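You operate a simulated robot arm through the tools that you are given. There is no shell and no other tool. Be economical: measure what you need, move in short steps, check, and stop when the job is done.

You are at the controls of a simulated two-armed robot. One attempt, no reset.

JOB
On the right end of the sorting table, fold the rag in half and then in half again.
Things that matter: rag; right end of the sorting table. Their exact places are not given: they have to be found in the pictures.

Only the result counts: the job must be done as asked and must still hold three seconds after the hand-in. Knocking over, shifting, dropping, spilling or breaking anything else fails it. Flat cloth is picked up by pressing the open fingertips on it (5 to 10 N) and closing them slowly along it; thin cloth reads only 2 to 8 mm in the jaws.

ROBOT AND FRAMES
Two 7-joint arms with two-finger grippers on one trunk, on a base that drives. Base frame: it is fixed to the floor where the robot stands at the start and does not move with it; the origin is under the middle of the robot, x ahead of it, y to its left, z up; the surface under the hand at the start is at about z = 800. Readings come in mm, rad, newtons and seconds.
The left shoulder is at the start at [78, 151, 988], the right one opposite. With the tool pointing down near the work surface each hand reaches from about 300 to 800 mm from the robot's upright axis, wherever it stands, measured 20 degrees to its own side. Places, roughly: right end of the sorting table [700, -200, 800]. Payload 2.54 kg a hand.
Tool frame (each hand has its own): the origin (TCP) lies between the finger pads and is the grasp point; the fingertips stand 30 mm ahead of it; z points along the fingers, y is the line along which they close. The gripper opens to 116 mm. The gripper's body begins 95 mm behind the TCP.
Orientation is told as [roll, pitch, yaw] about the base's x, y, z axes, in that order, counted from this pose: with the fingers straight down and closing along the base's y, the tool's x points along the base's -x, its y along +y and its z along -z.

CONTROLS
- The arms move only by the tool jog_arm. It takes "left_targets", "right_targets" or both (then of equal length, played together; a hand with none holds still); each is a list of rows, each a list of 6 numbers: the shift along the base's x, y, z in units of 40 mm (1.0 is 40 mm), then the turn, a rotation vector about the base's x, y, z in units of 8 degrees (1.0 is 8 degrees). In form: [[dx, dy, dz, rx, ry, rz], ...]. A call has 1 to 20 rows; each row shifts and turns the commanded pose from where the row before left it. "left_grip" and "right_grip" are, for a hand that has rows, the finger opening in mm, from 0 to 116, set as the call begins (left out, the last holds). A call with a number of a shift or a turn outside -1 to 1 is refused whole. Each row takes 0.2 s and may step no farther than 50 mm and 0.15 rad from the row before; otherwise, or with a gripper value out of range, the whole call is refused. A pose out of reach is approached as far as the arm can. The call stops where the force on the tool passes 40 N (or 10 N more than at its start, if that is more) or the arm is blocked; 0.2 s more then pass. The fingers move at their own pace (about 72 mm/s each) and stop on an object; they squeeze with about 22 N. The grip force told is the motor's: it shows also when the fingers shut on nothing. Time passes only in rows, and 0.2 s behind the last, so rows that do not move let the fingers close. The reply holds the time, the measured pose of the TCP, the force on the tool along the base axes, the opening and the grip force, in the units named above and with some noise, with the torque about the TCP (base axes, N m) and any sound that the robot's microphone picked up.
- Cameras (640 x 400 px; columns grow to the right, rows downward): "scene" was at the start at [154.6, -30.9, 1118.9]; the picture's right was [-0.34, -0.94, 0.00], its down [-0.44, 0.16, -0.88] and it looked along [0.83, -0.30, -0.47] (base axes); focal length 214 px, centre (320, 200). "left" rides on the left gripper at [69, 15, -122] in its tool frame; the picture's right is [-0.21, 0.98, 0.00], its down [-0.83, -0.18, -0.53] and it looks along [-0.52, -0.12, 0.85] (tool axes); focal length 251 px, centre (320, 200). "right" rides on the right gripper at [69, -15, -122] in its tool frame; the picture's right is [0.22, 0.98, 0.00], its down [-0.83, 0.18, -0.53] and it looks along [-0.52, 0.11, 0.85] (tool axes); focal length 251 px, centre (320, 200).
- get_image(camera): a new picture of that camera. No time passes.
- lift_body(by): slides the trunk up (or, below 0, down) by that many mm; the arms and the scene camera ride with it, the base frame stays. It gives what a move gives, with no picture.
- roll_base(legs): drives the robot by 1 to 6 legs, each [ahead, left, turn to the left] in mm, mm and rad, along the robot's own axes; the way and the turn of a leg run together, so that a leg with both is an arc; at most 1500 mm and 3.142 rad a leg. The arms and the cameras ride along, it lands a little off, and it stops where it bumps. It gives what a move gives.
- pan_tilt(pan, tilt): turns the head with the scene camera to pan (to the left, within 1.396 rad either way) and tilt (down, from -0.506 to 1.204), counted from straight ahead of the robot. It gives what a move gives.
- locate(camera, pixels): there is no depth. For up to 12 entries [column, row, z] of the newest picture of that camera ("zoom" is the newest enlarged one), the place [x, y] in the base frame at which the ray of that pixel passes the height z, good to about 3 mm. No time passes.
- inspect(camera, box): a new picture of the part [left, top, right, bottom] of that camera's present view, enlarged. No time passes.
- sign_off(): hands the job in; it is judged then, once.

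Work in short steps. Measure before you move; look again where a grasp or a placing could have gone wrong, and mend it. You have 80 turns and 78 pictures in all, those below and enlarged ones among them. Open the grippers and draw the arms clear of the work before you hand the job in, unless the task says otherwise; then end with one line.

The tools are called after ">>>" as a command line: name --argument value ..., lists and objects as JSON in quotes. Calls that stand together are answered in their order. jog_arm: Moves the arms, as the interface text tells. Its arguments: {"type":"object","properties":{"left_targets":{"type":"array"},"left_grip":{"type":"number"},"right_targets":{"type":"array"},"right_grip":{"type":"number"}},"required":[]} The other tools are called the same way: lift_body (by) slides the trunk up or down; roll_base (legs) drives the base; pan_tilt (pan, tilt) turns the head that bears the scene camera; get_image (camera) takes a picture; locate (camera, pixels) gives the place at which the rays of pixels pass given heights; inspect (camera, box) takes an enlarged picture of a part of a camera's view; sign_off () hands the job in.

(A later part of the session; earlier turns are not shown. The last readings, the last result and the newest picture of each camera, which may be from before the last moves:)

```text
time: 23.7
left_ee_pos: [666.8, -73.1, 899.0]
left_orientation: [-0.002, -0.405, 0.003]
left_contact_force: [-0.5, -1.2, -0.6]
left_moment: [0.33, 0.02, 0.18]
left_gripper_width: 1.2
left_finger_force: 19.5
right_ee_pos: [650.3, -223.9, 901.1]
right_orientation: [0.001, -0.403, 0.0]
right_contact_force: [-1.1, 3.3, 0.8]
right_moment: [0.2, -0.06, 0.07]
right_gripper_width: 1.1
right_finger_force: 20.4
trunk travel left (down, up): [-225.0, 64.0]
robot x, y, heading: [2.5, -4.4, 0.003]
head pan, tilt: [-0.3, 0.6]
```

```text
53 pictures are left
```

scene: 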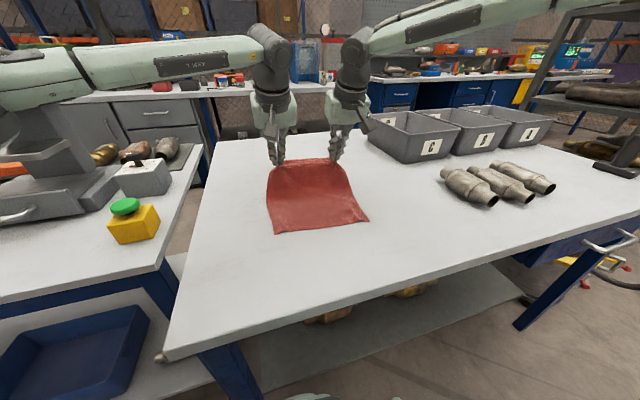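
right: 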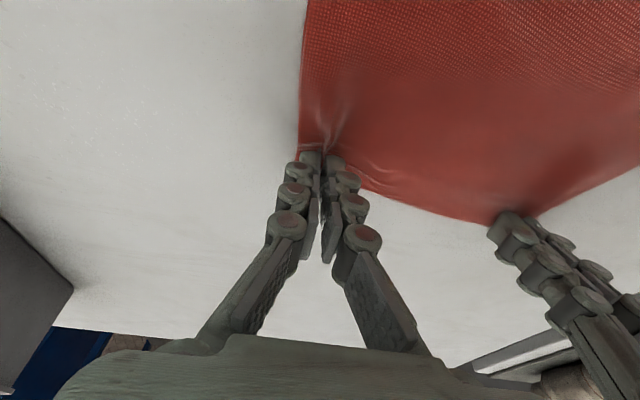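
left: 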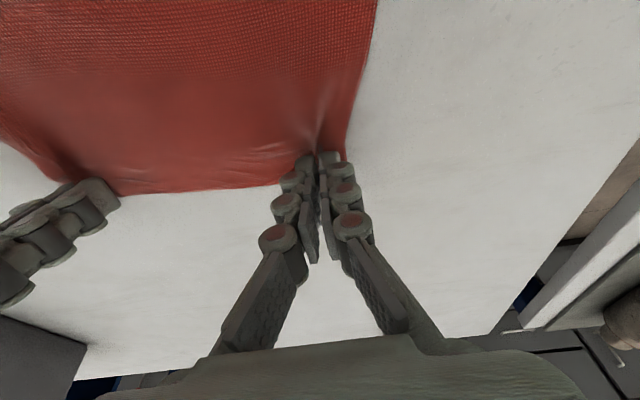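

Both grasps hold and the far edge has risen while the near edge stays put. I continue the arc through rows 4–9.

>>> jog_arm --left_targets '[[-0.598, 0.033, 0.372, 0, -0.625, 0], [-0.68, 0.033, 0.218, 0, -0.625, 0], [-0.73, 0.033, 0.035, 0, -0.625, 0], [-0.715, 0.033, -0.108, 0, -0.5, 0], [-0.662, 0.033, -0.288, 0, -0.5, 0], [-0.562, 0.033, -0.428, 0, -0.375, 0]]' --right_targets '[[-0.598, 0.033, 0.372, 0, -0.625, 0], [-0.68, 0.033, 0.218, 0, -0.625, 0], [-0.73, 0.033, 0.035, 0, -0.625, 0], [-0.715, 0.033, -0.108, 0, -0.5, 0], [-0.662, 0.033, -0.288, 0, -0.5, 0], [-0.562, 0.033, -0.428, 0, -0.375, 0]]'

>>> get_image --camera "scene"

>>> get_image --camera "left"

```text
time: 25.1
left_ee_pos: [510.5, -65.9, 891.8]
left_orientation: [-0.003, -0.858, 0.003]
left_contact_force: [0.7, -3.6, 0.1]
left_moment: [-0.08, -0.01, -0.04]
left_gripper_width: 3.0
left_finger_force: 21.5
right_ee_pos: [501.2, -216.4, 891.8]
right_orientation: [0.004, -0.856, -0.002]
right_contact_force: [-0.4, 3.3, 0.4]
right_moment: [0.03, 0.03, 0.03]
right_gripper_width: 1.4
right_finger_force: 19.1
right hand out of reach, approached as far as the arm can: row 6
trunk travel left (down, up): [-225.0, 64.0]
robot x, y, heading: [-0.5, 0.3, 0.001]
head pan, tilt: [-0.3, 0.6]
```

```text
52 pictures are left
```

scene: 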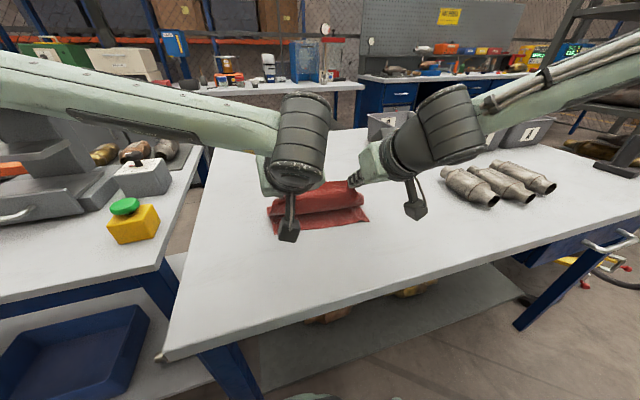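

```text
51 pictures are left
```

left: 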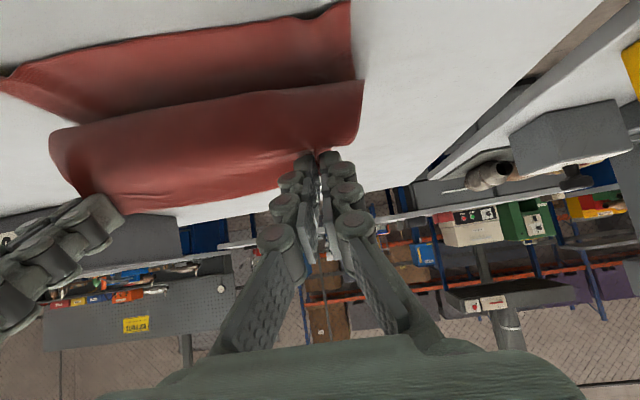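

Right reached its near limit at this tilt (49°). I untip both hands to about 35° while completing the arc down to tips at about z 815, left tip x≈494 and right ≈474.

>>> jog_arm --left_targets '[[-0.24, 0.025, -0.25, 0, 0.45, 0], [-0.24, 0.025, -0.3, 0, 0.45, 0], [-0.22, 0.025, -0.32, 0, 0.45, 0], [-0.14, 0.025, -0.3, 0, 0.4, 0], [0, 0, 0, 0, 0, 0]]' --right_targets '[[-0.24, 0.025, -0.25, 0, 0.45, 0], [-0.3, 0.025, -0.3, 0, 0.45, 0], [-0.3, 0.025, -0.32, 0, 0.45, 0], [-0.26, 0.025, -0.3, 0, 0.4, 0], [0, 0, 0, 0, 0, 0]]'

>>> get_image --camera "left"

>>> get_image --camera "right"

>>> get_image --camera "scene"

```text
time: 26.3
left_ee_pos: [477.6, -60.1, 844.3]
left_orientation: [-0.002, -0.612, 0.002]
left_contact_force: [-1.7, -3.9, 1.6]
left_moment: [-0.15, 0.02, -0.02]
left_gripper_width: 1.4
left_finger_force: 18.4
right_ee_pos: [460.6, -212.2, 846.0]
right_orientation: [0.001, -0.607, -0.002]
right_contact_force: [1.0, 4.5, -1.5]
right_moment: [0.17, 0.0, 0.09]
right_gripper_width: 2.8
right_finger_force: 22.8
trunk travel left (down, up): [-225.0, 64.0]
robot x, y, heading: [-2.5, 0.3, -0.002]
head pan, tilt: [-0.3, 0.6]
```

```text
50 pictures are left
```

left: 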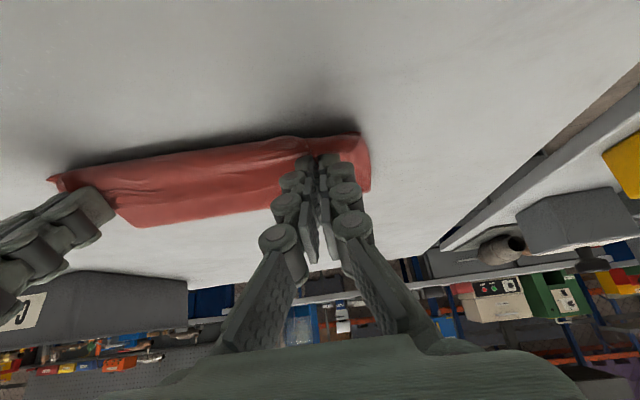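

```text
49 pictures are left
```

right: 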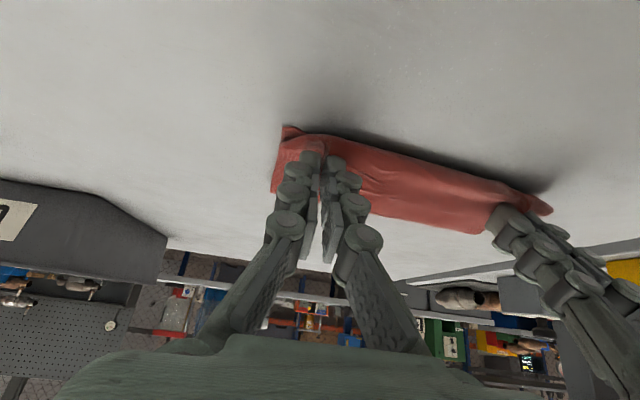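

```text
48 pictures are left
```

scene: 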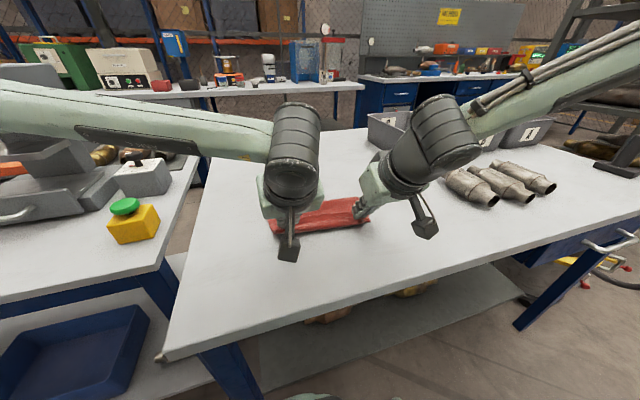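

The rag is doubled over. I lower 8 mm, open the fingers, then back away upward along the tool axis.

>>> jog_arm --left_targets '[[0, 0, -0.1, 0, 0, 0], [0, 0, -0.1, 0, 0, 0], [0, 0, 0, 0, 0, 0]]' --right_targets '[[0, 0, -0.1, 0, 0, 0], [0, 0, -0.1, 0, 0, 0], [0, 0, 0, 0, 0, 0]]'

>>> jog_arm --left_targets '[[0, 0, 0, 0, 0, 0], [0, 0, 0, 0, 0, 0], [0, 0, 0, 0, 0, 0], [-0.12, 0, 0.17, 0, 0, 0], [-0.25, 0, 0.35, 0, 0, 0], [0.0, 0, 0.7, 0, 0.5, 0], [0.0, 0, 0.8, 0, 0.5, 0]]' --right_targets '[[0, 0, 0, 0, 0, 0], [0, 0, 0, 0, 0, 0], [0, 0, 0, 0, 0, 0], [-0.12, 0, 0.17, 0, 0, 0], [-0.25, 0, 0.35, 0, 0, 0], [0.0, 0, 0.7, 0, 0.5, 0], [0.0, 0, 0.8, 0, 0.5, 0]]' --left_grip 40 --right_grip 40

>>> get_image --camera "left"

>>> get_image --camera "right"

```text
time: 27.1
left_ee_pos: [479.0, -61.2, 835.2]
left_orientation: [-0.001, -0.612, 0.002]
left_contact_force: [-1.0, -6.8, 1.3]
left_moment: [-0.17, -0.01, -0.03]
left_gripper_width: 1.8
left_finger_force: 22.9
right_ee_pos: [461.4, -211.7, 837.6]
right_orientation: [-0.001, -0.609, -0.002]
right_contact_force: [0.0, 5.6, 0.7]
right_moment: [0.09, -0.01, 0.07]
right_gripper_width: 2.2
right_finger_force: 23.7
right hand out of reach, approached as far as the arm can: row 1
trunk travel left (down, up): [-225.0, 64.0]
robot x, y, heading: [-1.9, -0.3, -0.002]
head pan, tilt: [-0.3, 0.6]
```

```text
time: 28.7
left_ee_pos: [461.9, -62.7, 916.1]
left_orientation: [0.0, -0.473, 0.0]
left_contact_force: [0.3, 0.1, 0.1]
left_moment: [-0.01, -0.01, 0.01]
left_gripper_width: 40.1
left_finger_force: 0.1
right_ee_pos: [456.9, -211.4, 922.3]
right_orientation: [0.0, -0.472, 0.002]
right_contact_force: [-0.1, -0.5, -0.4]
right_moment: [0.03, 0.02, 0.02]
right_gripper_width: 40.1
right_finger_force: 0.1
right hand out of reach, approached as far as the arm can: row 4, 5
trunk travel left (down, up): [-225.0, 64.0]
robot x, y, heading: [-1.4, 0.7, 0.0]
head pan, tilt: [-0.3, 0.6]
```

```text
47 pictures are left
```

left: 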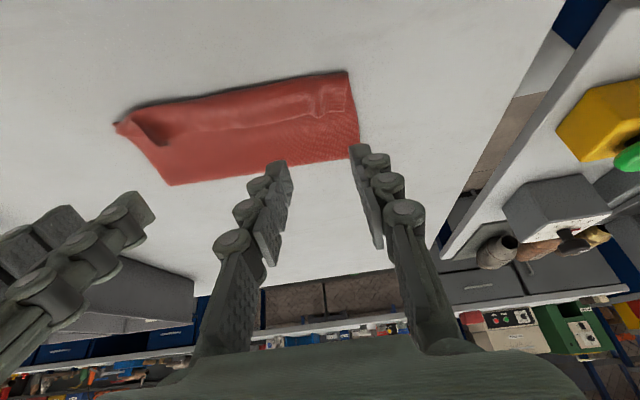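

```text
46 pictures are left
```

right: 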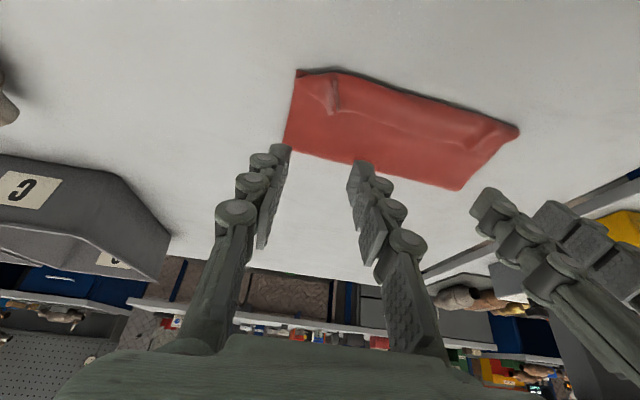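

Excellent: the rag lies folded in half, with slight ridges where it was pinched. I enlarge the views to see the top edge, and locate the corners.

>>> inspect --camera "left" --box '[100, 40, 400, 228]'

>>> locate --camera "left" --pixels '[[348, 72, 805], [117, 124, 805], [360, 147, 805], [170, 185, 805]]'

>>> locate --camera "right" --pixels '[[297, 70, 805], [519, 131, 805], [284, 146, 805], [460, 190, 805]]'

>>> inspect --camera "right" --box '[260, 40, 560, 228]'

```text
2.13 times, centred on (250, 134) of left
```

zoom: 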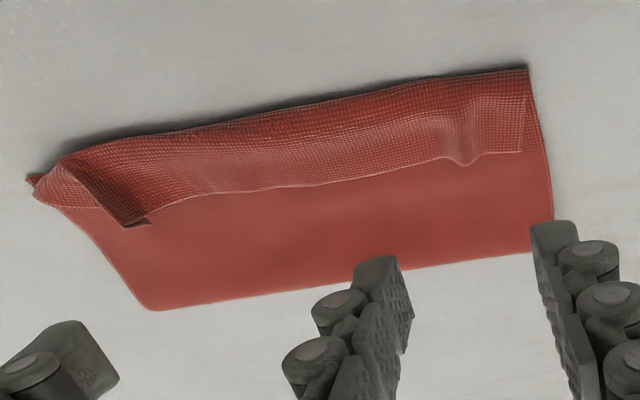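

```text
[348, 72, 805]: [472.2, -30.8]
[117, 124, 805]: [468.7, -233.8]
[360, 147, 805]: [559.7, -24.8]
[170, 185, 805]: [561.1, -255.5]
```

```text
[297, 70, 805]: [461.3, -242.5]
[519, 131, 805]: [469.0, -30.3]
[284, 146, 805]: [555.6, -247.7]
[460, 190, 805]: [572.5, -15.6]
```

```text
2.13 times, centred on (410, 134) of right
```

zoom: 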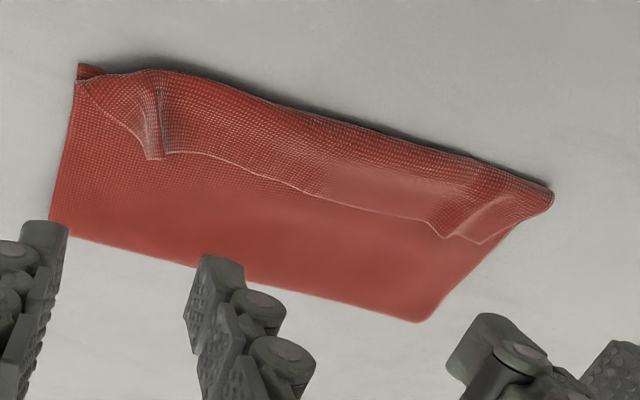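

A 40 mm strip of the moved edge has flopped back on top (free edge facing away from me, fold at x≈560, near edge ≈465). I will re-grip the raised pinch ridges and re-lay it. First I back the base off 80 mm for room near the body, since the hands are clear of the cloth.

>>> roll_base --legs '[[-80, 0, 0]]'

>>> jog_arm --left_targets '[[0.55, 0, 0, 0, 0.85, 0], [0.55, 0, 0, 0, 0.85, 0], [0.55, 0, 0, 0, 0.85, 0], [0.35, 0, 0, 0, 0.83, 0], [0, 0, 0, 0, 0, 0]]' --right_targets '[[0.55, 0, 0, 0, 0.85, 0], [0.55, 0, 0, 0, 0.85, 0], [0.55, 0, 0, 0, 0.85, 0], [0.35, 0, 0, 0, 0.83, 0], [0, 0, 0, 0, 0, 0]]'

>>> get_image --camera "left"

>>> get_image --camera "right"

```text
time: 29.7
left_ee_pos: [383.1, -61.7, 917.7]
left_orientation: [-0.002, -0.473, 0.002]
left_contact_force: [-0.2, 0.3, 0.4]
left_moment: [0.0, -0.04, -0.01]
left_gripper_width: 39.8
left_finger_force: 0.0
right_ee_pos: [376.2, -211.4, 923.2]
right_orientation: [0.001, -0.473, -0.002]
right_contact_force: [0.2, -0.6, 1.1]
right_moment: [-0.01, -0.03, -0.03]
right_gripper_width: 39.9
right_finger_force: 0.0
trunk travel left (down, up): [-225.0, 64.0]
robot x, y, heading: [-79.6, -0.5, -0.0]
head pan, tilt: [-0.3, 0.6]
```

```text
time: 30.9
left_ee_pos: [463.1, -62.1, 916.6]
left_orientation: [-0.001, 0.001, 0.001]
left_contact_force: [0.2, 0.1, -0.2]
left_moment: [0.02, 0.0, 0.0]
left_gripper_width: 39.9
left_finger_force: 0.1
right_ee_pos: [456.3, -213.1, 923.2]
right_orientation: [0.0, 0.002, -0.001]
right_contact_force: [-0.9, -0.3, -0.4]
right_moment: [0.0, 0.01, -0.01]
right_gripper_width: 40.1
right_finger_force: 0.0
trunk travel left (down, up): [-225.0, 64.0]
robot x, y, heading: [-77.1, -1.9, 0.007]
head pan, tilt: [-0.3, 0.6]
```

```text
43 pictures are left
```

left: 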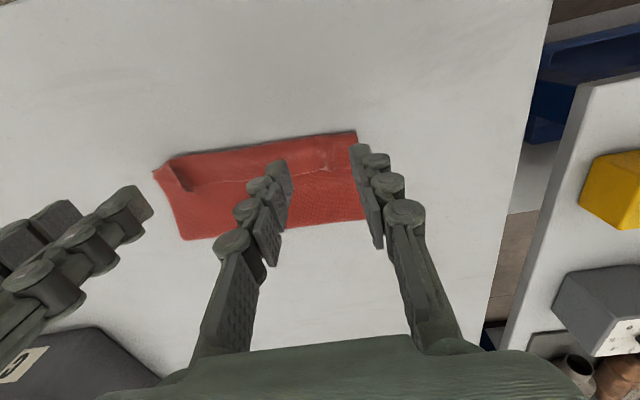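

```text
42 pictures are left
```

right: 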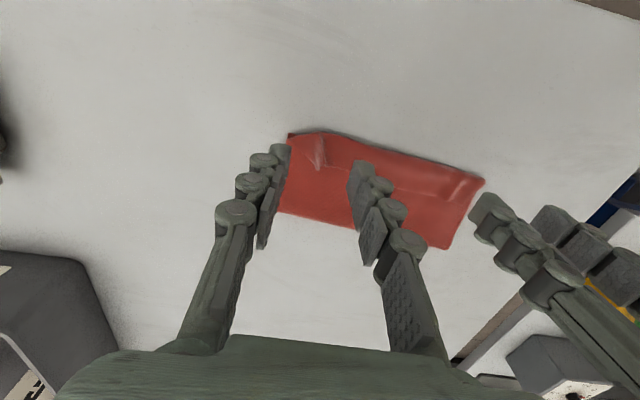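

I enlarge both pictures to find the ridges precisely.

>>> inspect --camera "left" --box '[140, 110, 390, 260]'

>>> inspect --camera "right" --box '[260, 110, 510, 260]'

```text
2.56 times, centred on (265, 185) of left
```

zoom: 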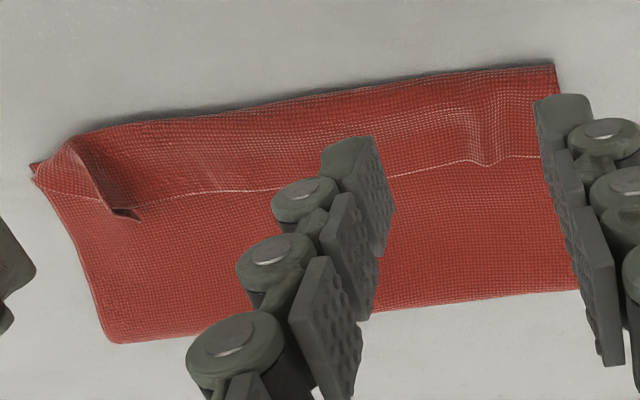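

```text
2.56 times, centred on (385, 185) of right
```

zoom: 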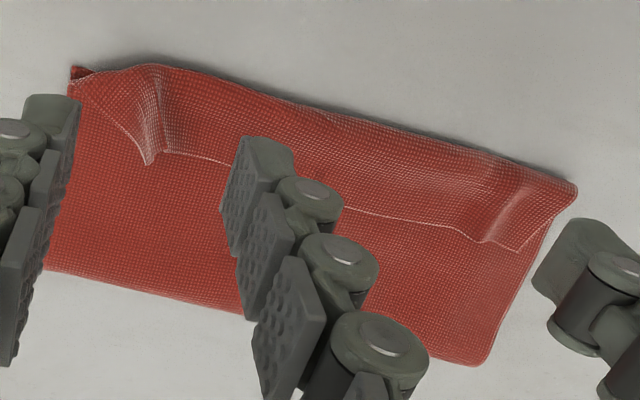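

The ridges run at left image (326,151)–(328,174) and right zoom (152,75)–(150,162). I locate them along with the free edge, corners and fold.

>>> locate --camera "zoom" --pixels '[[152, 75, 812], [150, 162, 810], [72, 68, 805], [578, 187, 810], [490, 240, 808], [485, 363, 803], [45, 268, 803], [520, 200, 812]]'

>>> locate --camera "left" --pixels '[[326, 151, 812], [328, 174, 810], [357, 135, 805], [154, 175, 805], [183, 242, 803], [366, 222, 803], [184, 190, 812]]'

```text
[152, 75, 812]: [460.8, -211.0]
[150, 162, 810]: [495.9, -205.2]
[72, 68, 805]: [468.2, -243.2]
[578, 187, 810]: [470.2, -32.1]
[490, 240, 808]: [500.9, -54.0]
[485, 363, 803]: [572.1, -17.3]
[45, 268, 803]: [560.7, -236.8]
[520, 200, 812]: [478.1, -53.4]
```

```text
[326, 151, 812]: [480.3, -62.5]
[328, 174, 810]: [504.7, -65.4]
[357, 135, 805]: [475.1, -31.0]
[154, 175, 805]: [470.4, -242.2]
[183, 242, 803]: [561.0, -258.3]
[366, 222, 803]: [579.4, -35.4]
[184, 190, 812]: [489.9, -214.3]
```

Left ridge centre is about (492,-63), right about (484,-209). I descend over them with fingers 32 mm open to TCP z≈842.

>>> jog_arm --left_targets '[[0.36, -0.01, -0.45, 0, 0, 0], [0.36, -0.01, -0.5, 0, 0, 0], [0, 0, -0.5, 0, 0, 0], [0, 0, -0.42, 0, 0, 0], [0, 0, 0, 0, 0, 0]]' --right_targets '[[0.35, 0.05, -0.45, 0, 0, 0], [0.35, 0.05, -0.5, 0, 0, 0], [0, 0, -0.55, 0, 0, 0], [0, 0, -0.53, 0, 0, 0], [0, 0, 0, 0, 0, 0]]' --left_grip 32 --right_grip 32

>>> get_image --camera "left"

>>> get_image --camera "right"

```text
time: 32.1
left_ee_pos: [492.0, -61.6, 841.4]
left_orientation: [0.0, 0.001, 0.001]
left_contact_force: [-0.5, 0.6, 0.6]
left_moment: [0.04, 0.03, 0.02]
left_gripper_width: 32.2
left_finger_force: 0.0
right_ee_pos: [486.5, -209.5, 840.8]
right_orientation: [0.0, 0.0, -0.002]
right_contact_force: [0.3, -0.2, 0.0]
right_moment: [-0.01, -0.01, 0.06]
right_gripper_width: 31.9
right_finger_force: 0.0
trunk travel left (down, up): [-225.0, 64.0]
robot x, y, heading: [-79.8, -0.5, -0.003]
head pan, tilt: [-0.3, 0.6]
```

```text
39 pictures are left
```

left: 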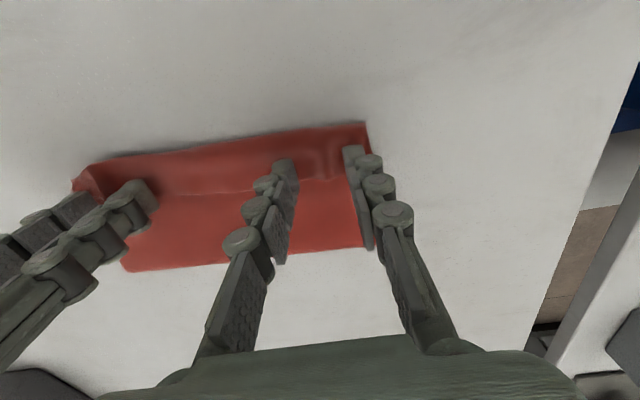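

```text
38 pictures are left
```

right: 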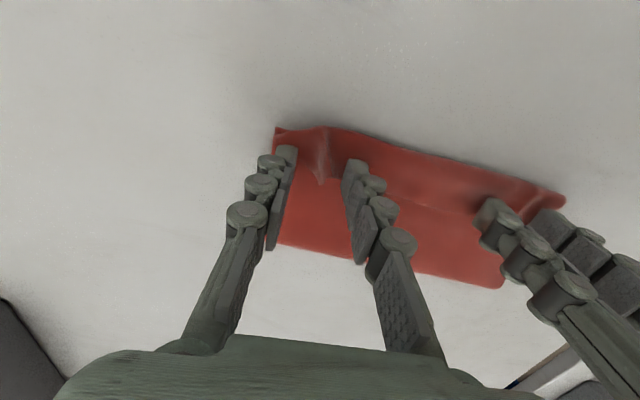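

Both ridges lie between the open fingers. I lower 5 mm and watch the force.

>>> jog_arm --left_targets '[[0, 0, -0.08, 0, 0, 0], [0, 0, -0.06, 0, 0, 0], [0, 0, 0, 0, 0, 0]]' --right_targets '[[0, 0, -0.08, 0, 0, 0], [0, 0, -0.04, 0, 0, 0], [0, 0, 0, 0, 0, 0]]'

```text
time: 32.9
left_ee_pos: [492.0, -63.6, 837.2]
left_orientation: [-0.001, 0.0, 0.001]
left_contact_force: [0.9, 0.3, 0.3]
left_moment: [-0.02, 0.01, -0.04]
left_gripper_width: 31.8
left_finger_force: 0.1
right_ee_pos: [484.6, -208.0, 836.2]
right_orientation: [0.0, 0.0, -0.001]
right_contact_force: [-0.5, -0.3, -0.1]
right_moment: [-0.01, -0.03, 0.0]
right_gripper_width: 31.8
right_finger_force: 0.0
trunk travel left (down, up): [-225.0, 64.0]
robot x, y, heading: [-76.2, 3.8, -0.004]
head pan, tilt: [-0.3, 0.6]
```

Still free (tips at z≈806), so I lower 2.4 mm more.

>>> jog_arm --left_targets '[[0, 0, -0.06, 0, 0, 0], [0, 0, 0, 0, 0, 0]]' --right_targets '[[0, 0, -0.06, 0, 0, 0], [0, 0, 0, 0, 0, 0]]'

```text
time: 33.5
left_ee_pos: [492.3, -62.9, 833.9]
left_orientation: [-0.001, -0.001, 0.001]
left_contact_force: [-0.2, 0.3, 0.4]
left_moment: [0.02, -0.01, 0.0]
left_gripper_width: 32.1
left_finger_force: 0.1
right_ee_pos: [484.5, -209.0, 834.0]
right_orientation: [0.0, 0.001, -0.002]
right_contact_force: [-0.9, 0.2, 0.7]
right_moment: [0.01, 0.03, -0.04]
right_gripper_width: 32.2
right_finger_force: 0.0
trunk travel left (down, up): [-225.0, 64.0]
robot x, y, heading: [-79.0, 0.6, 0.005]
head pan, tilt: [-0.3, 0.6]
```

Tips are at z≈804, just over the layers. I lower 1 mm and close on the ridges.

>>> jog_arm --left_targets '[[0, 0, -0.03, 0, 0, 0], [0, 0, 0, 0, 0, 0]]' --right_targets '[[0, 0, -0.03, 0, 0, 0], [0, 0, 0, 0, 0, 0]]' --left_grip 16 --right_grip 16

>>> jog_arm --left_targets '[[0, 0, 0, 0, 0, 0], [0, 0, 0, 0, 0, 0], [0, 0, 0, 0, 0, 0]]' --right_targets '[[0, 0, 0, 0, 0, 0], [0, 0, 0, 0, 0, 0], [0, 0, 0, 0, 0, 0]]' --left_grip 0 --right_grip 0

>>> get_image --camera "left"

>>> get_image --camera "right"

```text
time: 34.1
left_ee_pos: [490.8, -62.8, 833.5]
left_orientation: [-0.002, 0.0, 0.0]
left_contact_force: [-0.1, -0.2, 1.5]
left_moment: [0.0, -0.04, -0.02]
left_gripper_width: 15.9
left_finger_force: 0.0
right_ee_pos: [485.0, -207.9, 831.9]
right_orientation: [0.001, 0.0, -0.002]
right_contact_force: [-1.5, -0.3, 1.2]
right_moment: [0.0, 0.01, 0.0]
right_gripper_width: 15.4
right_finger_force: 0.1
trunk travel left (down, up): [-225.0, 64.0]
robot x, y, heading: [-82.3, 1.4, 0.0]
head pan, tilt: [-0.3, 0.6]
```

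```text
time: 34.9
left_ee_pos: [490.9, -63.7, 833.4]
left_orientation: [-0.002, 0.001, -0.001]
left_contact_force: [-0.5, -8.9, 0.9]
left_moment: [-0.27, 0.01, 0.09]
left_gripper_width: 3.2
left_finger_force: 21.5
right_ee_pos: [484.5, -209.3, 832.9]
right_orientation: [0.001, -0.001, -0.003]
right_contact_force: [1.3, 7.2, 0.5]
right_moment: [0.3, -0.02, -0.02]
right_gripper_width: 2.3
right_finger_force: 19.4
trunk travel left (down, up): [-225.0, 64.0]
robot x, y, heading: [-83.3, 2.4, 0.004]
head pan, tilt: [-0.3, 0.6]
```

```text
37 pictures are left
```

left: 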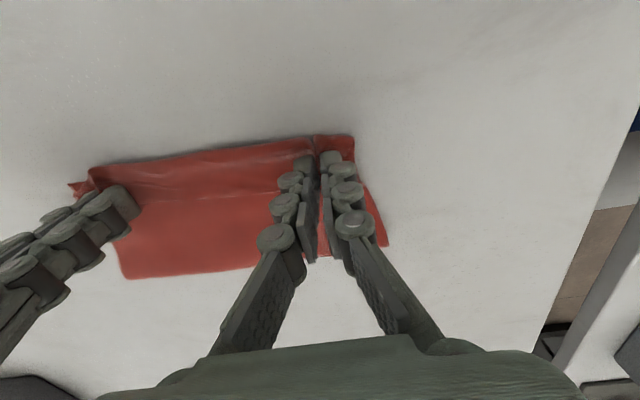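

```text
36 pictures are left
```

right: 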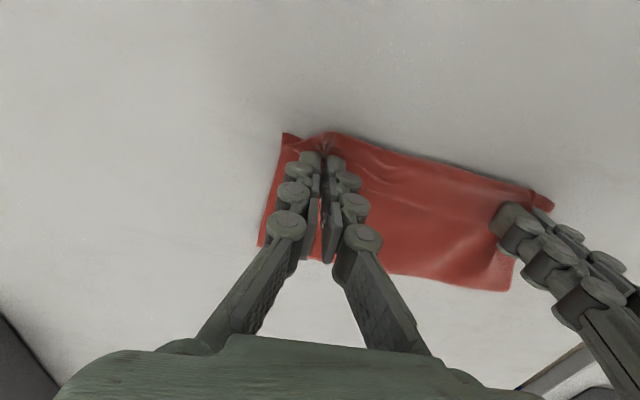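

Both hold (3.2 and 2.3 mm) with some sideways tension. I bring the hands 3 mm closer each and lift 50 mm, then check that only the top layer comes.

>>> jog_arm --left_targets '[[0, -0.08, 0.2, 0, 0, 0], [0.2, 0, 0.35, 0, 0, 0], [0.3, 0, 0.4, 0, 0, 0], [0.3, 0, 0.4, 0, 0, 0]]' --right_targets '[[0, 0.08, 0.2, 0, 0, 0], [0.2, 0, 0.35, 0, 0, 0], [0.3, 0, 0.4, 0, 0, 0], [0.3, 0, 0.4, 0, 0, 0]]'

>>> get_image --camera "left"

>>> inspect --camera "scene" --box '[200, 80, 440, 230]'

```text
time: 35.9
left_ee_pos: [523.8, -65.7, 886.8]
left_orientation: [-0.001, 0.001, -0.001]
left_contact_force: [0.8, -1.2, 0.2]
left_moment: [-0.03, -0.01, -0.03]
left_gripper_width: 4.2
left_finger_force: 25.6
right_ee_pos: [516.1, -204.9, 886.4]
right_orientation: [0.001, -0.001, -0.003]
right_contact_force: [0.7, 1.6, 0.1]
right_moment: [-0.05, 0.05, 0.0]
right_gripper_width: 4.5
right_finger_force: 23.1
trunk travel left (down, up): [-225.0, 64.0]
robot x, y, heading: [-82.3, 0.9, 0.001]
head pan, tilt: [-0.3, 0.6]
```

```text
35 pictures are left
```

left: 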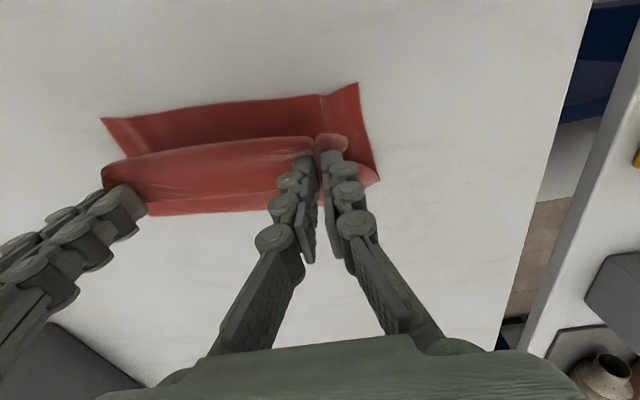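

```text
2.67 times, centred on (320, 155) of scene
```

zoom: 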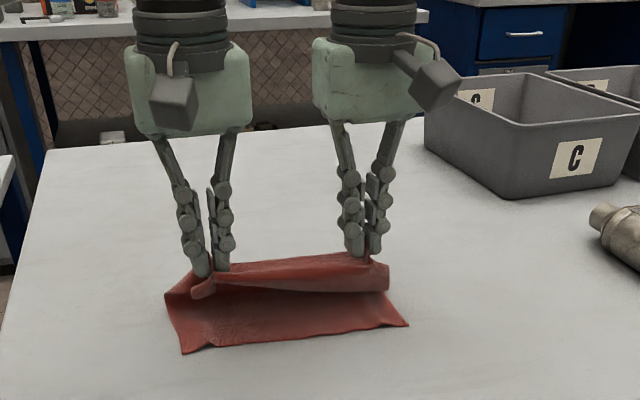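

Only the top layer is held, and the lower near edge is free at left-picture (358,84)–(102,119). I carry the edge up and away to re-lay the lower layer further out, and measure the near edge.

>>> locate --camera "left" --pixels '[[358, 84, 803], [320, 96, 800], [125, 118, 800], [102, 119, 805]]'

>>> jog_arm --left_targets '[[0.5, 0, 0.25, 0, 0, 0], [0.6, 0, 0.15, 0, 0, 0], [0.6, 0, 0.1, 0, 0, 0], [0.6, 0, 0, 0, 0, 0], [0, 0, 0, 0, 0, 0]]' --right_targets '[[0.5, 0, 0.25, 0, 0, 0], [0.6, 0, 0.15, 0, 0, 0], [0.6, 0, 0.1, 0, 0, 0], [0.6, 0, 0, 0, 0, 0], [0, 0, 0, 0, 0, 0]]'

>>> get_image --camera "left"

>>> inspect --camera "scene" --box '[200, 80, 440, 230]'

```text
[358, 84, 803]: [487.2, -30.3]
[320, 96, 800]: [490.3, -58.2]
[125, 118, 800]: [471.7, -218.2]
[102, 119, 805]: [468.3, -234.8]
```

```text
time: 37.1
left_ee_pos: [611.3, -65.3, 903.3]
left_orientation: [-0.005, 0.002, -0.004]
left_contact_force: [-5.0, -21.1, -0.7]
left_moment: [-0.62, 0.12, -0.01]
left_gripper_width: 3.6
left_finger_force: 21.7
left hand out of reach, approached as far as the arm can: row 4
right_ee_pos: [574.3, -224.1, 902.6]
right_orientation: [0.005, -0.001, 0.0]
right_contact_force: [5.0, 21.3, -0.1]
right_moment: [0.62, -0.15, 0.01]
right_gripper_width: 3.0
right_finger_force: 21.3
right hand out of reach, approached as far as the arm can: row 3, 4
trunk travel left (down, up): [-225.0, 64.0]
robot x, y, heading: [-83.6, -2.3, 0.002]
head pan, tilt: [-0.3, 0.6]
```

```text
33 pictures are left
```

left: 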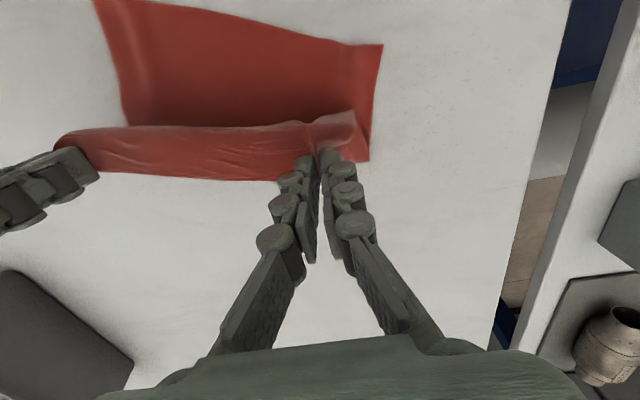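

```text
2.67 times, centred on (320, 155) of scene
```

zoom: 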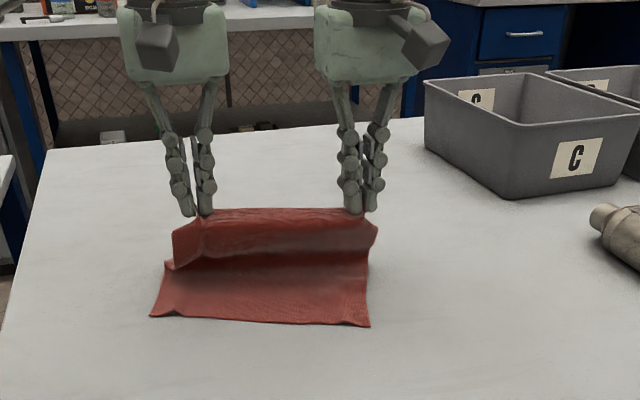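

The hands hit the reach limit unevenly, and the right one swung outward (21 N tension). I bring the right hand back in and the left back slightly, then measure the near edge again.

>>> jog_arm --left_targets '[[-0.35, 0, 0, 0, 0, 0], [-0.25, 0, 0, 0, 0, 0], [0, 0, 0, 0, 0, 0]]' --right_targets '[[-0.1, 0.25, 0, 0, 0, 0], [0, 0.24, 0, 0, 0, 0], [0, 0, 0, 0, 0, 0]]'

>>> inspect --camera "scene" --box '[200, 80, 440, 230]'

```text
time: 37.9
left_ee_pos: [589.0, -61.6, 905.0]
left_orientation: [0.001, 0.0, 0.003]
left_contact_force: [-0.5, -2.4, 0.3]
left_moment: [0.0, -0.01, 0.0]
left_gripper_width: 2.0
left_finger_force: 22.1
right_ee_pos: [565.3, -209.5, 901.9]
right_orientation: [-0.002, 0.001, -0.003]
right_contact_force: [0.7, 1.9, -0.1]
right_moment: [0.1, -0.03, 0.03]
right_gripper_width: 2.2
right_finger_force: 20.9
right hand out of reach, approached as far as the arm can: row 2
trunk travel left (down, up): [-225.0, 64.0]
robot x, y, heading: [-80.0, 1.4, -0.003]
head pan, tilt: [-0.3, 0.6]
```

```text
2.67 times, centred on (320, 155) of scene
```

zoom: 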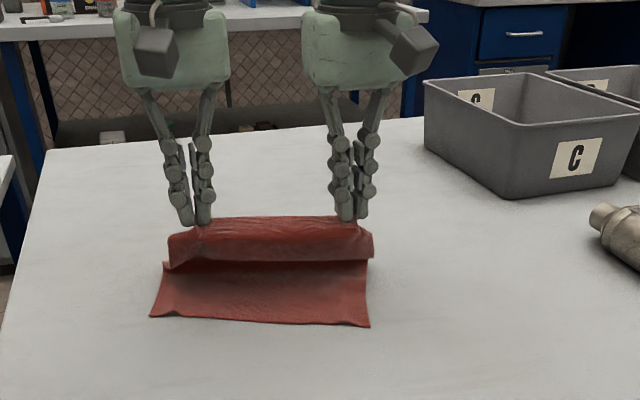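

I locate the near edge corners (150,316), (369,326) and the lower layer's visible sides.

>>> locate --camera "zoom" --pixels '[[150, 316, 802], [369, 326, 802], [260, 321, 802], [165, 268, 802], [370, 262, 802]]'

```text
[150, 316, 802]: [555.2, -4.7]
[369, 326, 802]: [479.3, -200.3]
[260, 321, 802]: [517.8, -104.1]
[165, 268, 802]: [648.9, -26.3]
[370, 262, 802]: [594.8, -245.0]
```

The rounded roll in the pictures and the drag on the lower layer show that I pinched the middle layer as well as the flap. The clean remedy is to lift the whole rag off the table so that it hangs straight, then lay it out flat again. I raise both hands and line them up.

>>> jog_arm --left_targets '[[-0.25, 0, 0.75, 0, 0, 0], [-0.25, 0, 0.8, 0, 0, 0], [-0.25, 0, 0.8, 0, 0, 0], [-0.25, 0, 0.8, 0, 0, 0], [-0.22, 0, 0.8, 0, 0, 0], [0, 0, 0.5, 0, 0, 0], [0, 0, 0, 0, 0, 0]]' --right_targets '[[-0.13, 0, 0.75, 0, 0, 0], [-0.13, 0, 0.8, 0, 0, 0], [-0.13, 0, 0.8, 0, 0, 0], [-0.13, 0, 0.8, 0, 0, 0], [-0.11, 0, 0.8, 0, 0, 0], [0, 0, 0.5, 0, 0, 0], [0, 0, 0, 0, 0, 0]]'

>>> get_image --camera "scene"

```text
time: 39.5
left_ee_pos: [539.9, -59.2, 1084.6]
left_orientation: [0.0, -0.002, 0.008]
left_contact_force: [-0.2, -0.5, -0.1]
left_moment: [0.1, -0.02, 0.01]
left_gripper_width: 0.1
left_finger_force: 21.9
right_ee_pos: [516.6, -238.8, 1067.9]
right_orientation: [-0.005, 0.003, -0.011]
right_contact_force: [0.0, 1.5, 0.6]
right_moment: [-0.04, 0.03, -0.01]
right_gripper_width: 1.0
right_finger_force: 18.6
right hand out of reach, approached as far as the arm can: row 3, 4, 5, 6
trunk travel left (down, up): [-225.0, 64.0]
robot x, y, heading: [-80.7, -0.7, -0.0]
head pan, tilt: [-0.3, 0.6]
```

```text
30 pictures are left
```

scene: 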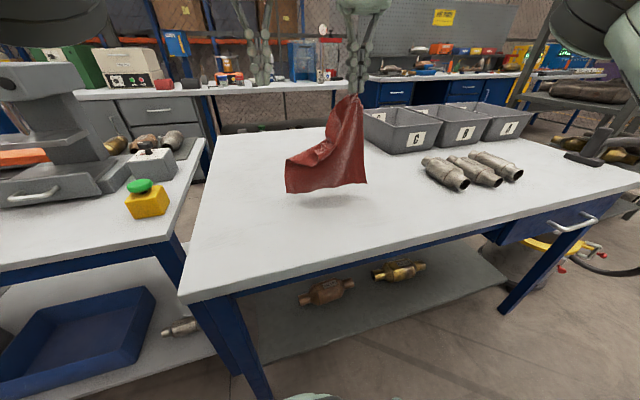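

The left hand slipped off, but the right still holds corner B, and the rag hangs with its opposite edge low and level. I clear the left hand, drive forward 80 mm to restore far reach, and bring the right hand back over x≈455 so that I can lay the rag out away from me.

>>> jog_arm --left_targets '[[0, 0.6, 0.3, 0, 0, 0], [0, 0.8, 0.2, 0, 0, 0], [0, 0.8, 0, 0, 0, 0], [0, 0.5, 0, 0, 0, 0]]' --right_targets '[[-0.8, 0, 0, 0, 0, 0], [-0.9, 0, 0, 0, 0, 0], [-0.9, 0, 0, 0, 0, 0], [-0.9, 0, 0, 0, 0, 0]]' --left_grip 40

>>> roll_base --legs '[[78, 0, 0]]'

>>> get_image --camera "scene"

```text
time: 40.5
left_ee_pos: [539.0, 45.7, 1103.8]
left_orientation: [-0.002, -0.002, 0.0]
left_contact_force: [0.4, -0.7, -0.3]
left_moment: [-0.01, 0.0, 0.02]
left_gripper_width: 39.9
left_finger_force: 0.1
right_ee_pos: [376.2, -235.3, 1069.9]
right_orientation: [-0.001, 0.0, -0.001]
right_contact_force: [-0.3, 1.3, 2.9]
right_moment: [0.08, 0.01, -0.03]
right_gripper_width: 0.9
right_finger_force: 18.5
trunk travel left (down, up): [-225.0, 64.0]
robot x, y, heading: [-77.3, 0.5, 0.002]
head pan, tilt: [-0.3, 0.6]
```

```text
time: 41.6
left_ee_pos: [616.7, 43.2, 1103.9]
left_orientation: [-0.003, 0.002, -0.001]
left_contact_force: [1.1, -1.1, -0.9]
left_moment: [0.02, 0.03, -0.01]
left_gripper_width: 39.9
left_finger_force: 0.0
right_ee_pos: [454.0, -235.4, 1069.2]
right_orientation: [0.001, 0.002, -0.001]
right_contact_force: [1.1, 0.7, 0.7]
right_moment: [-0.08, 0.06, -0.01]
right_gripper_width: 2.3
right_finger_force: 26.3
trunk travel left (down, up): [-225.0, 64.0]
robot x, y, heading: [-2.0, -3.6, -0.006]
head pan, tilt: [-0.3, 0.6]
```

```text
29 pictures are left
```

scene: 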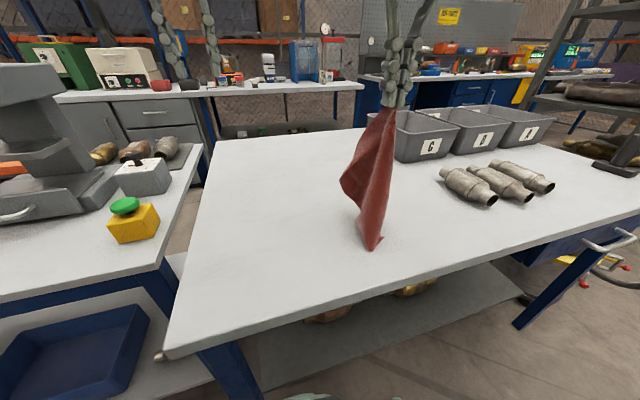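

The rag now hangs narrowly by corner B with its lower corner at the table. I lay it down away from me in an arc, then will straighten the side corners one by one.

>>> jog_arm --right_targets '[[0, 0, -0.35, 0, 0, 0], [0.877, 0, -0.085, 0, 0, 0], [0.853, 0, -0.25, 0, 0, 0], [0.8, 0, -0.415, 0, 0, 0], [0.722, 0, -0.563, 0, 0, 0], [0.623, 0, -0.693, 0, 0, 0], [0.506, 0, -0.8, 0, 0, 0], [0.373, 0, -0.89, 0, 0, 0], [0.227, 0, -0.947, 0, 0, 0], [0.077, 0, -0.7, 0, 0, 0], [0, 0, 0, 0, 0, 0]]'

>>> get_image --camera "scene"

```text
time: 44.0
left_ee_pos: [615.5, 45.4, 1104.0]
left_orientation: [-0.003, -0.001, -0.001]
left_contact_force: [-0.4, -1.2, 0.0]
left_moment: [0.0, -0.03, -0.02]
left_gripper_width: 40.0
left_finger_force: 0.1
right_ee_pos: [655.3, -236.6, 840.5]
right_orientation: [-0.001, 0.0, -0.001]
right_contact_force: [-0.3, 2.8, 3.7]
right_moment: [-0.07, 0.01, -0.01]
right_gripper_width: 2.5
right_finger_force: 25.8
trunk travel left (down, up): [-225.0, 64.0]
robot x, y, heading: [-1.8, -0.7, -0.001]
head pan, tilt: [-0.3, 0.6]
```

```text
28 pictures are left
```

scene: 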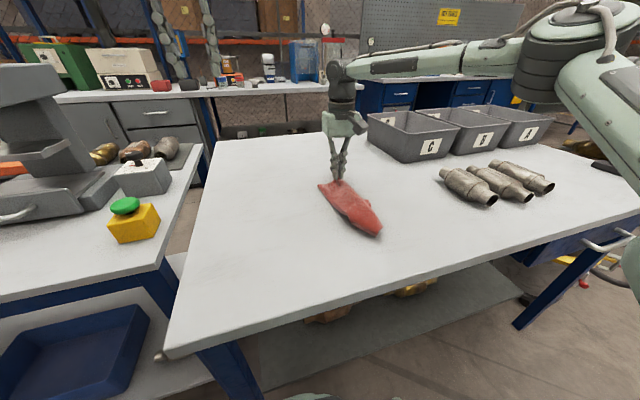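

The rag collapsed into a narrow strip. I look closely to find its layers and corners.

>>> inspect --camera "scene" --box '[290, 160, 418, 240]'

>>> get_image --camera "right"

```text
5.00 times, centred on (354, 200) of scene
```

zoom: 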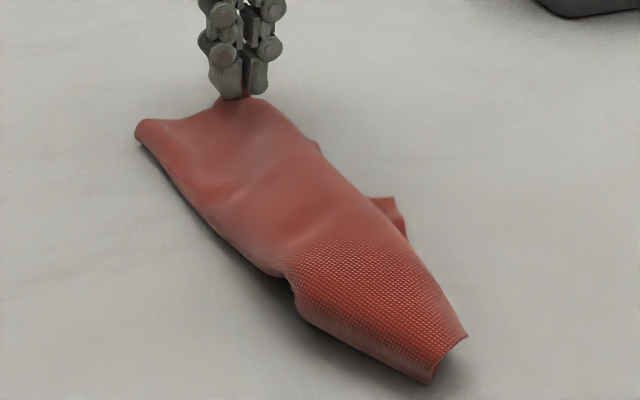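

```text
26 pictures are left
```

right: 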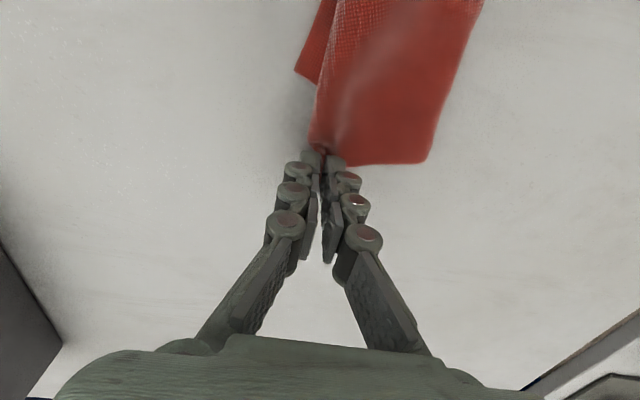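

The rag has rolled up under itself. I lift it by the right hand again so that it hangs freely, and will catch a side corner in the air with the left hand.

>>> jog_arm --right_targets '[[-0.1, 0, 0.8, 0, 0, 0], [-0.3, 0, 0.9, 0, 0, 0], [-0.4, 0, 0.9, 0, 0, 0], [-0.5, 0, 0.9, 0, 0, 0], [-0.6, 0, 0.9, 0, 0, 0], [-0.6, 0, 0.9, 0, 0, 0], [-0.5, 0, 0.9, 0, 0, 0], [-0.3, 0, 0.9, 0, 0, 0], [0, 0, 0.6, 0, 0, 0], [0, 0, 0, 0, 0, 0], [0, 0, 0, 0, 0, 0], [0, 0, 0, 0, 0, 0], [0, 0, 0, 0, 0, 0]]'

>>> pan_tilt --pan -0.3 --tilt 0.35

>>> get_image --camera "scene"

>>> get_image --camera "right"

```text
time: 46.8
left_ee_pos: [616.4, 44.9, 1103.3]
left_orientation: [-0.001, 0.0, 0.0]
left_contact_force: [0.1, -1.4, -0.1]
left_moment: [-0.01, 0.02, 0.01]
left_gripper_width: 40.0
left_finger_force: 0.1
right_ee_pos: [522.0, -235.4, 1147.0]
right_orientation: [0.0, -0.001, -0.001]
right_contact_force: [0.3, 1.3, 0.8]
right_moment: [-0.05, 0.03, 0.03]
right_gripper_width: 2.9
right_finger_force: 26.6
trunk travel left (down, up): [-225.0, 64.0]
robot x, y, heading: [-4.5, 0.4, -0.01]
head pan, tilt: [-0.3, 0.6]
```

```text
time: 47.5
left_ee_pos: [616.6, 44.1, 1103.0]
left_orientation: [-0.001, -0.001, 0.001]
left_contact_force: [-0.1, -0.2, -0.5]
left_moment: [0.04, 0.01, -0.01]
left_gripper_width: 40.2
left_finger_force: 0.1
right_ee_pos: [522.9, -236.6, 1147.6]
right_orientation: [-0.001, -0.002, -0.002]
right_contact_force: [-0.9, 0.6, -0.9]
right_moment: [0.0, -0.01, -0.01]
right_gripper_width: 4.1
right_finger_force: 23.8
trunk travel left (down, up): [-225.0, 64.0]
robot x, y, heading: [0.2, -0.4, -0.004]
head pan, tilt: [-0.3, 0.351]
```

```text
25 pictures are left
```

scene: 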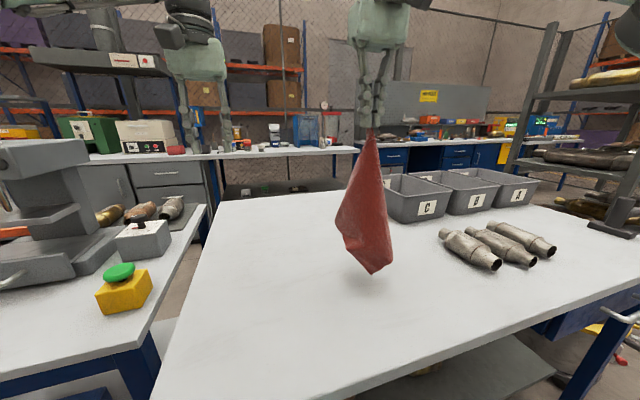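

```text
24 pictures are left
```

right: 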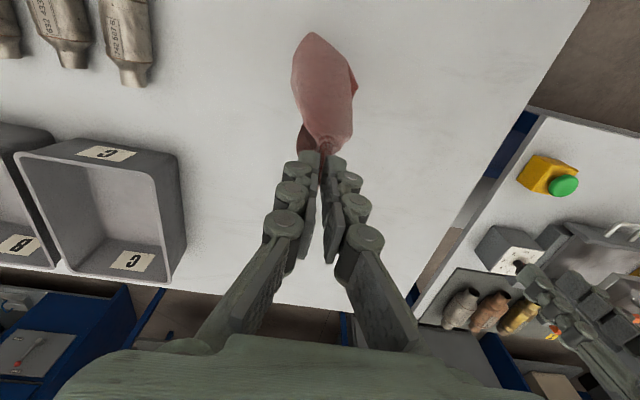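

A side corner sticks out to the left: scene (336,223), right picture (356,88). I enlarge it and triangulate.

>>> inspect --camera "scene" --box '[308, 120, 436, 280]'

>>> locate --camera "scene" --pixels '[[336, 223, 980], [336, 223, 940], [336, 223, 900], [374, 272, 830], [374, 272, 800], [346, 248, 900], [346, 248, 860]]'

>>> locate --camera "right" --pixels '[[356, 88, 980], [356, 88, 940], [356, 88, 900], [312, 33, 830], [312, 33, 860], [293, 80, 940], [293, 80, 900]]'

```text
2.50 times, centred on (372, 200) of scene
```

zoom: 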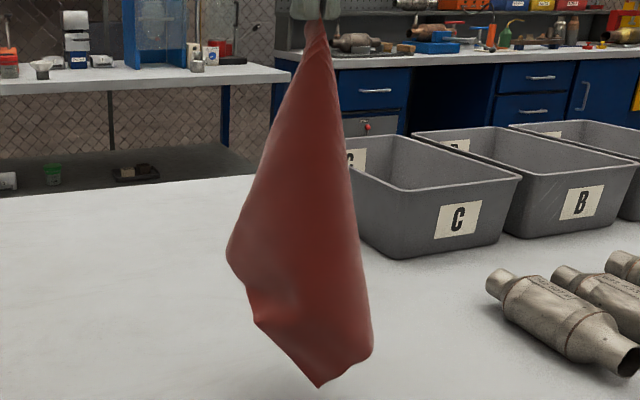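

```text
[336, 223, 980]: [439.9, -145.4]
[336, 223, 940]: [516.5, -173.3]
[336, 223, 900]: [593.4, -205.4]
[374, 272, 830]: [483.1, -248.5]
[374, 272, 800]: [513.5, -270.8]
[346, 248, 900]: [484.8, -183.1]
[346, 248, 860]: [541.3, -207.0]
```

```text
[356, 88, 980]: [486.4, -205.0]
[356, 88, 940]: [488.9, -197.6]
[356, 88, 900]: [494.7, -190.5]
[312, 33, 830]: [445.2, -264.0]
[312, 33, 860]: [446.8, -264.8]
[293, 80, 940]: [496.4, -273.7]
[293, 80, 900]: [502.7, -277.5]
```

The sharp corner is scene (346,248) matching right (356,88), at about (490,-187,897). I bring the left hand to its left side, yawed 90° so the fingers close along x, and rolled so they point sideways toward -y.

>>> jog_arm --left_targets '[[-0.157, -0.155, -0.216, 0, 0, -0.94], [-0.157, -0.155, -0.216, 0, 0, -0.94], [-0.157, -0.155, -0.216, 0, 0, -0.94], [-0.157, -0.155, -0.216, 0, 0, -0.94], [-0.157, -0.155, -0.216, 0, 0, -0.94], [-0.157, -0.155, -0.216, 0, 0, -0.94], [-0.157, -0.155, -0.216, 0, 0, -0.94], [-0.157, -0.155, -0.216, 0, 0, -0.94], [-0.157, -0.155, -0.216, 0, 0, -0.94], [-0.157, -0.155, -0.216, 0, 0, -0.94], [-0.157, -0.155, -0.216, 0, 0, -0.94], [-0.157, -0.155, -0.216, 0, 0, -0.94], [-0.157, -0.155, -0.216, -0.94, 0, 0], [-0.157, -0.155, -0.216, -0.94, 0, 0], [-0.157, -0.155, -0.216, -0.94, 0, 0], [-0.157, -0.155, -0.216, -0.94, 0, 0], [-0.157, -0.155, -0.216, -0.94, 0, 0], [-0.157, -0.155, -0.216, -0.94, 0, 0], [-0.157, -0.155, -0.216, -0.94, 0, 0], [-0.157, -0.155, -0.216, -0.94, 0, 0]]' --left_grip 70

>>> get_image --camera "left"

>>> get_image --camera "scene"

```text
time: 51.8
left_ee_pos: [366.9, -81.7, 919.3]
left_orientation: [0.003, -0.656, -1.575]
left_contact_force: [0.1, 1.1, -0.2]
left_moment: [0.02, -0.01, 0.01]
left_gripper_width: 69.8
left_finger_force: 0.1
left hand out of reach, approached as far as the arm can: row 7, 8, 9, 10, 11, 12, 18, 19, 20
right_ee_pos: [520.9, -236.4, 1147.3]
right_orientation: [0.003, -0.002, -0.002]
right_contact_force: [-1.0, 0.7, 2.3]
right_moment: [-0.07, 0.0, 0.0]
right_gripper_width: 2.9
right_finger_force: 26.4
trunk travel left (down, up): [-225.0, 64.0]
robot x, y, heading: [-1.2, 1.0, 0.0]
head pan, tilt: [-0.3, 0.351]
```

```text
22 pictures are left
```

left: 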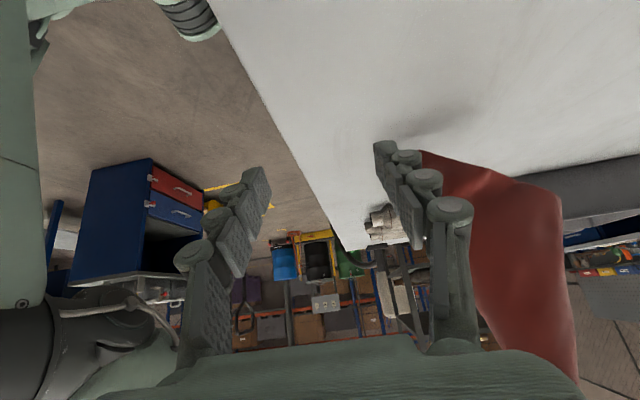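

```text
21 pictures are left
```

scene: 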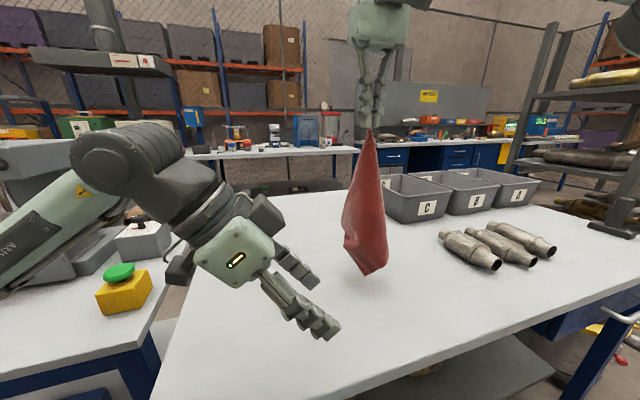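

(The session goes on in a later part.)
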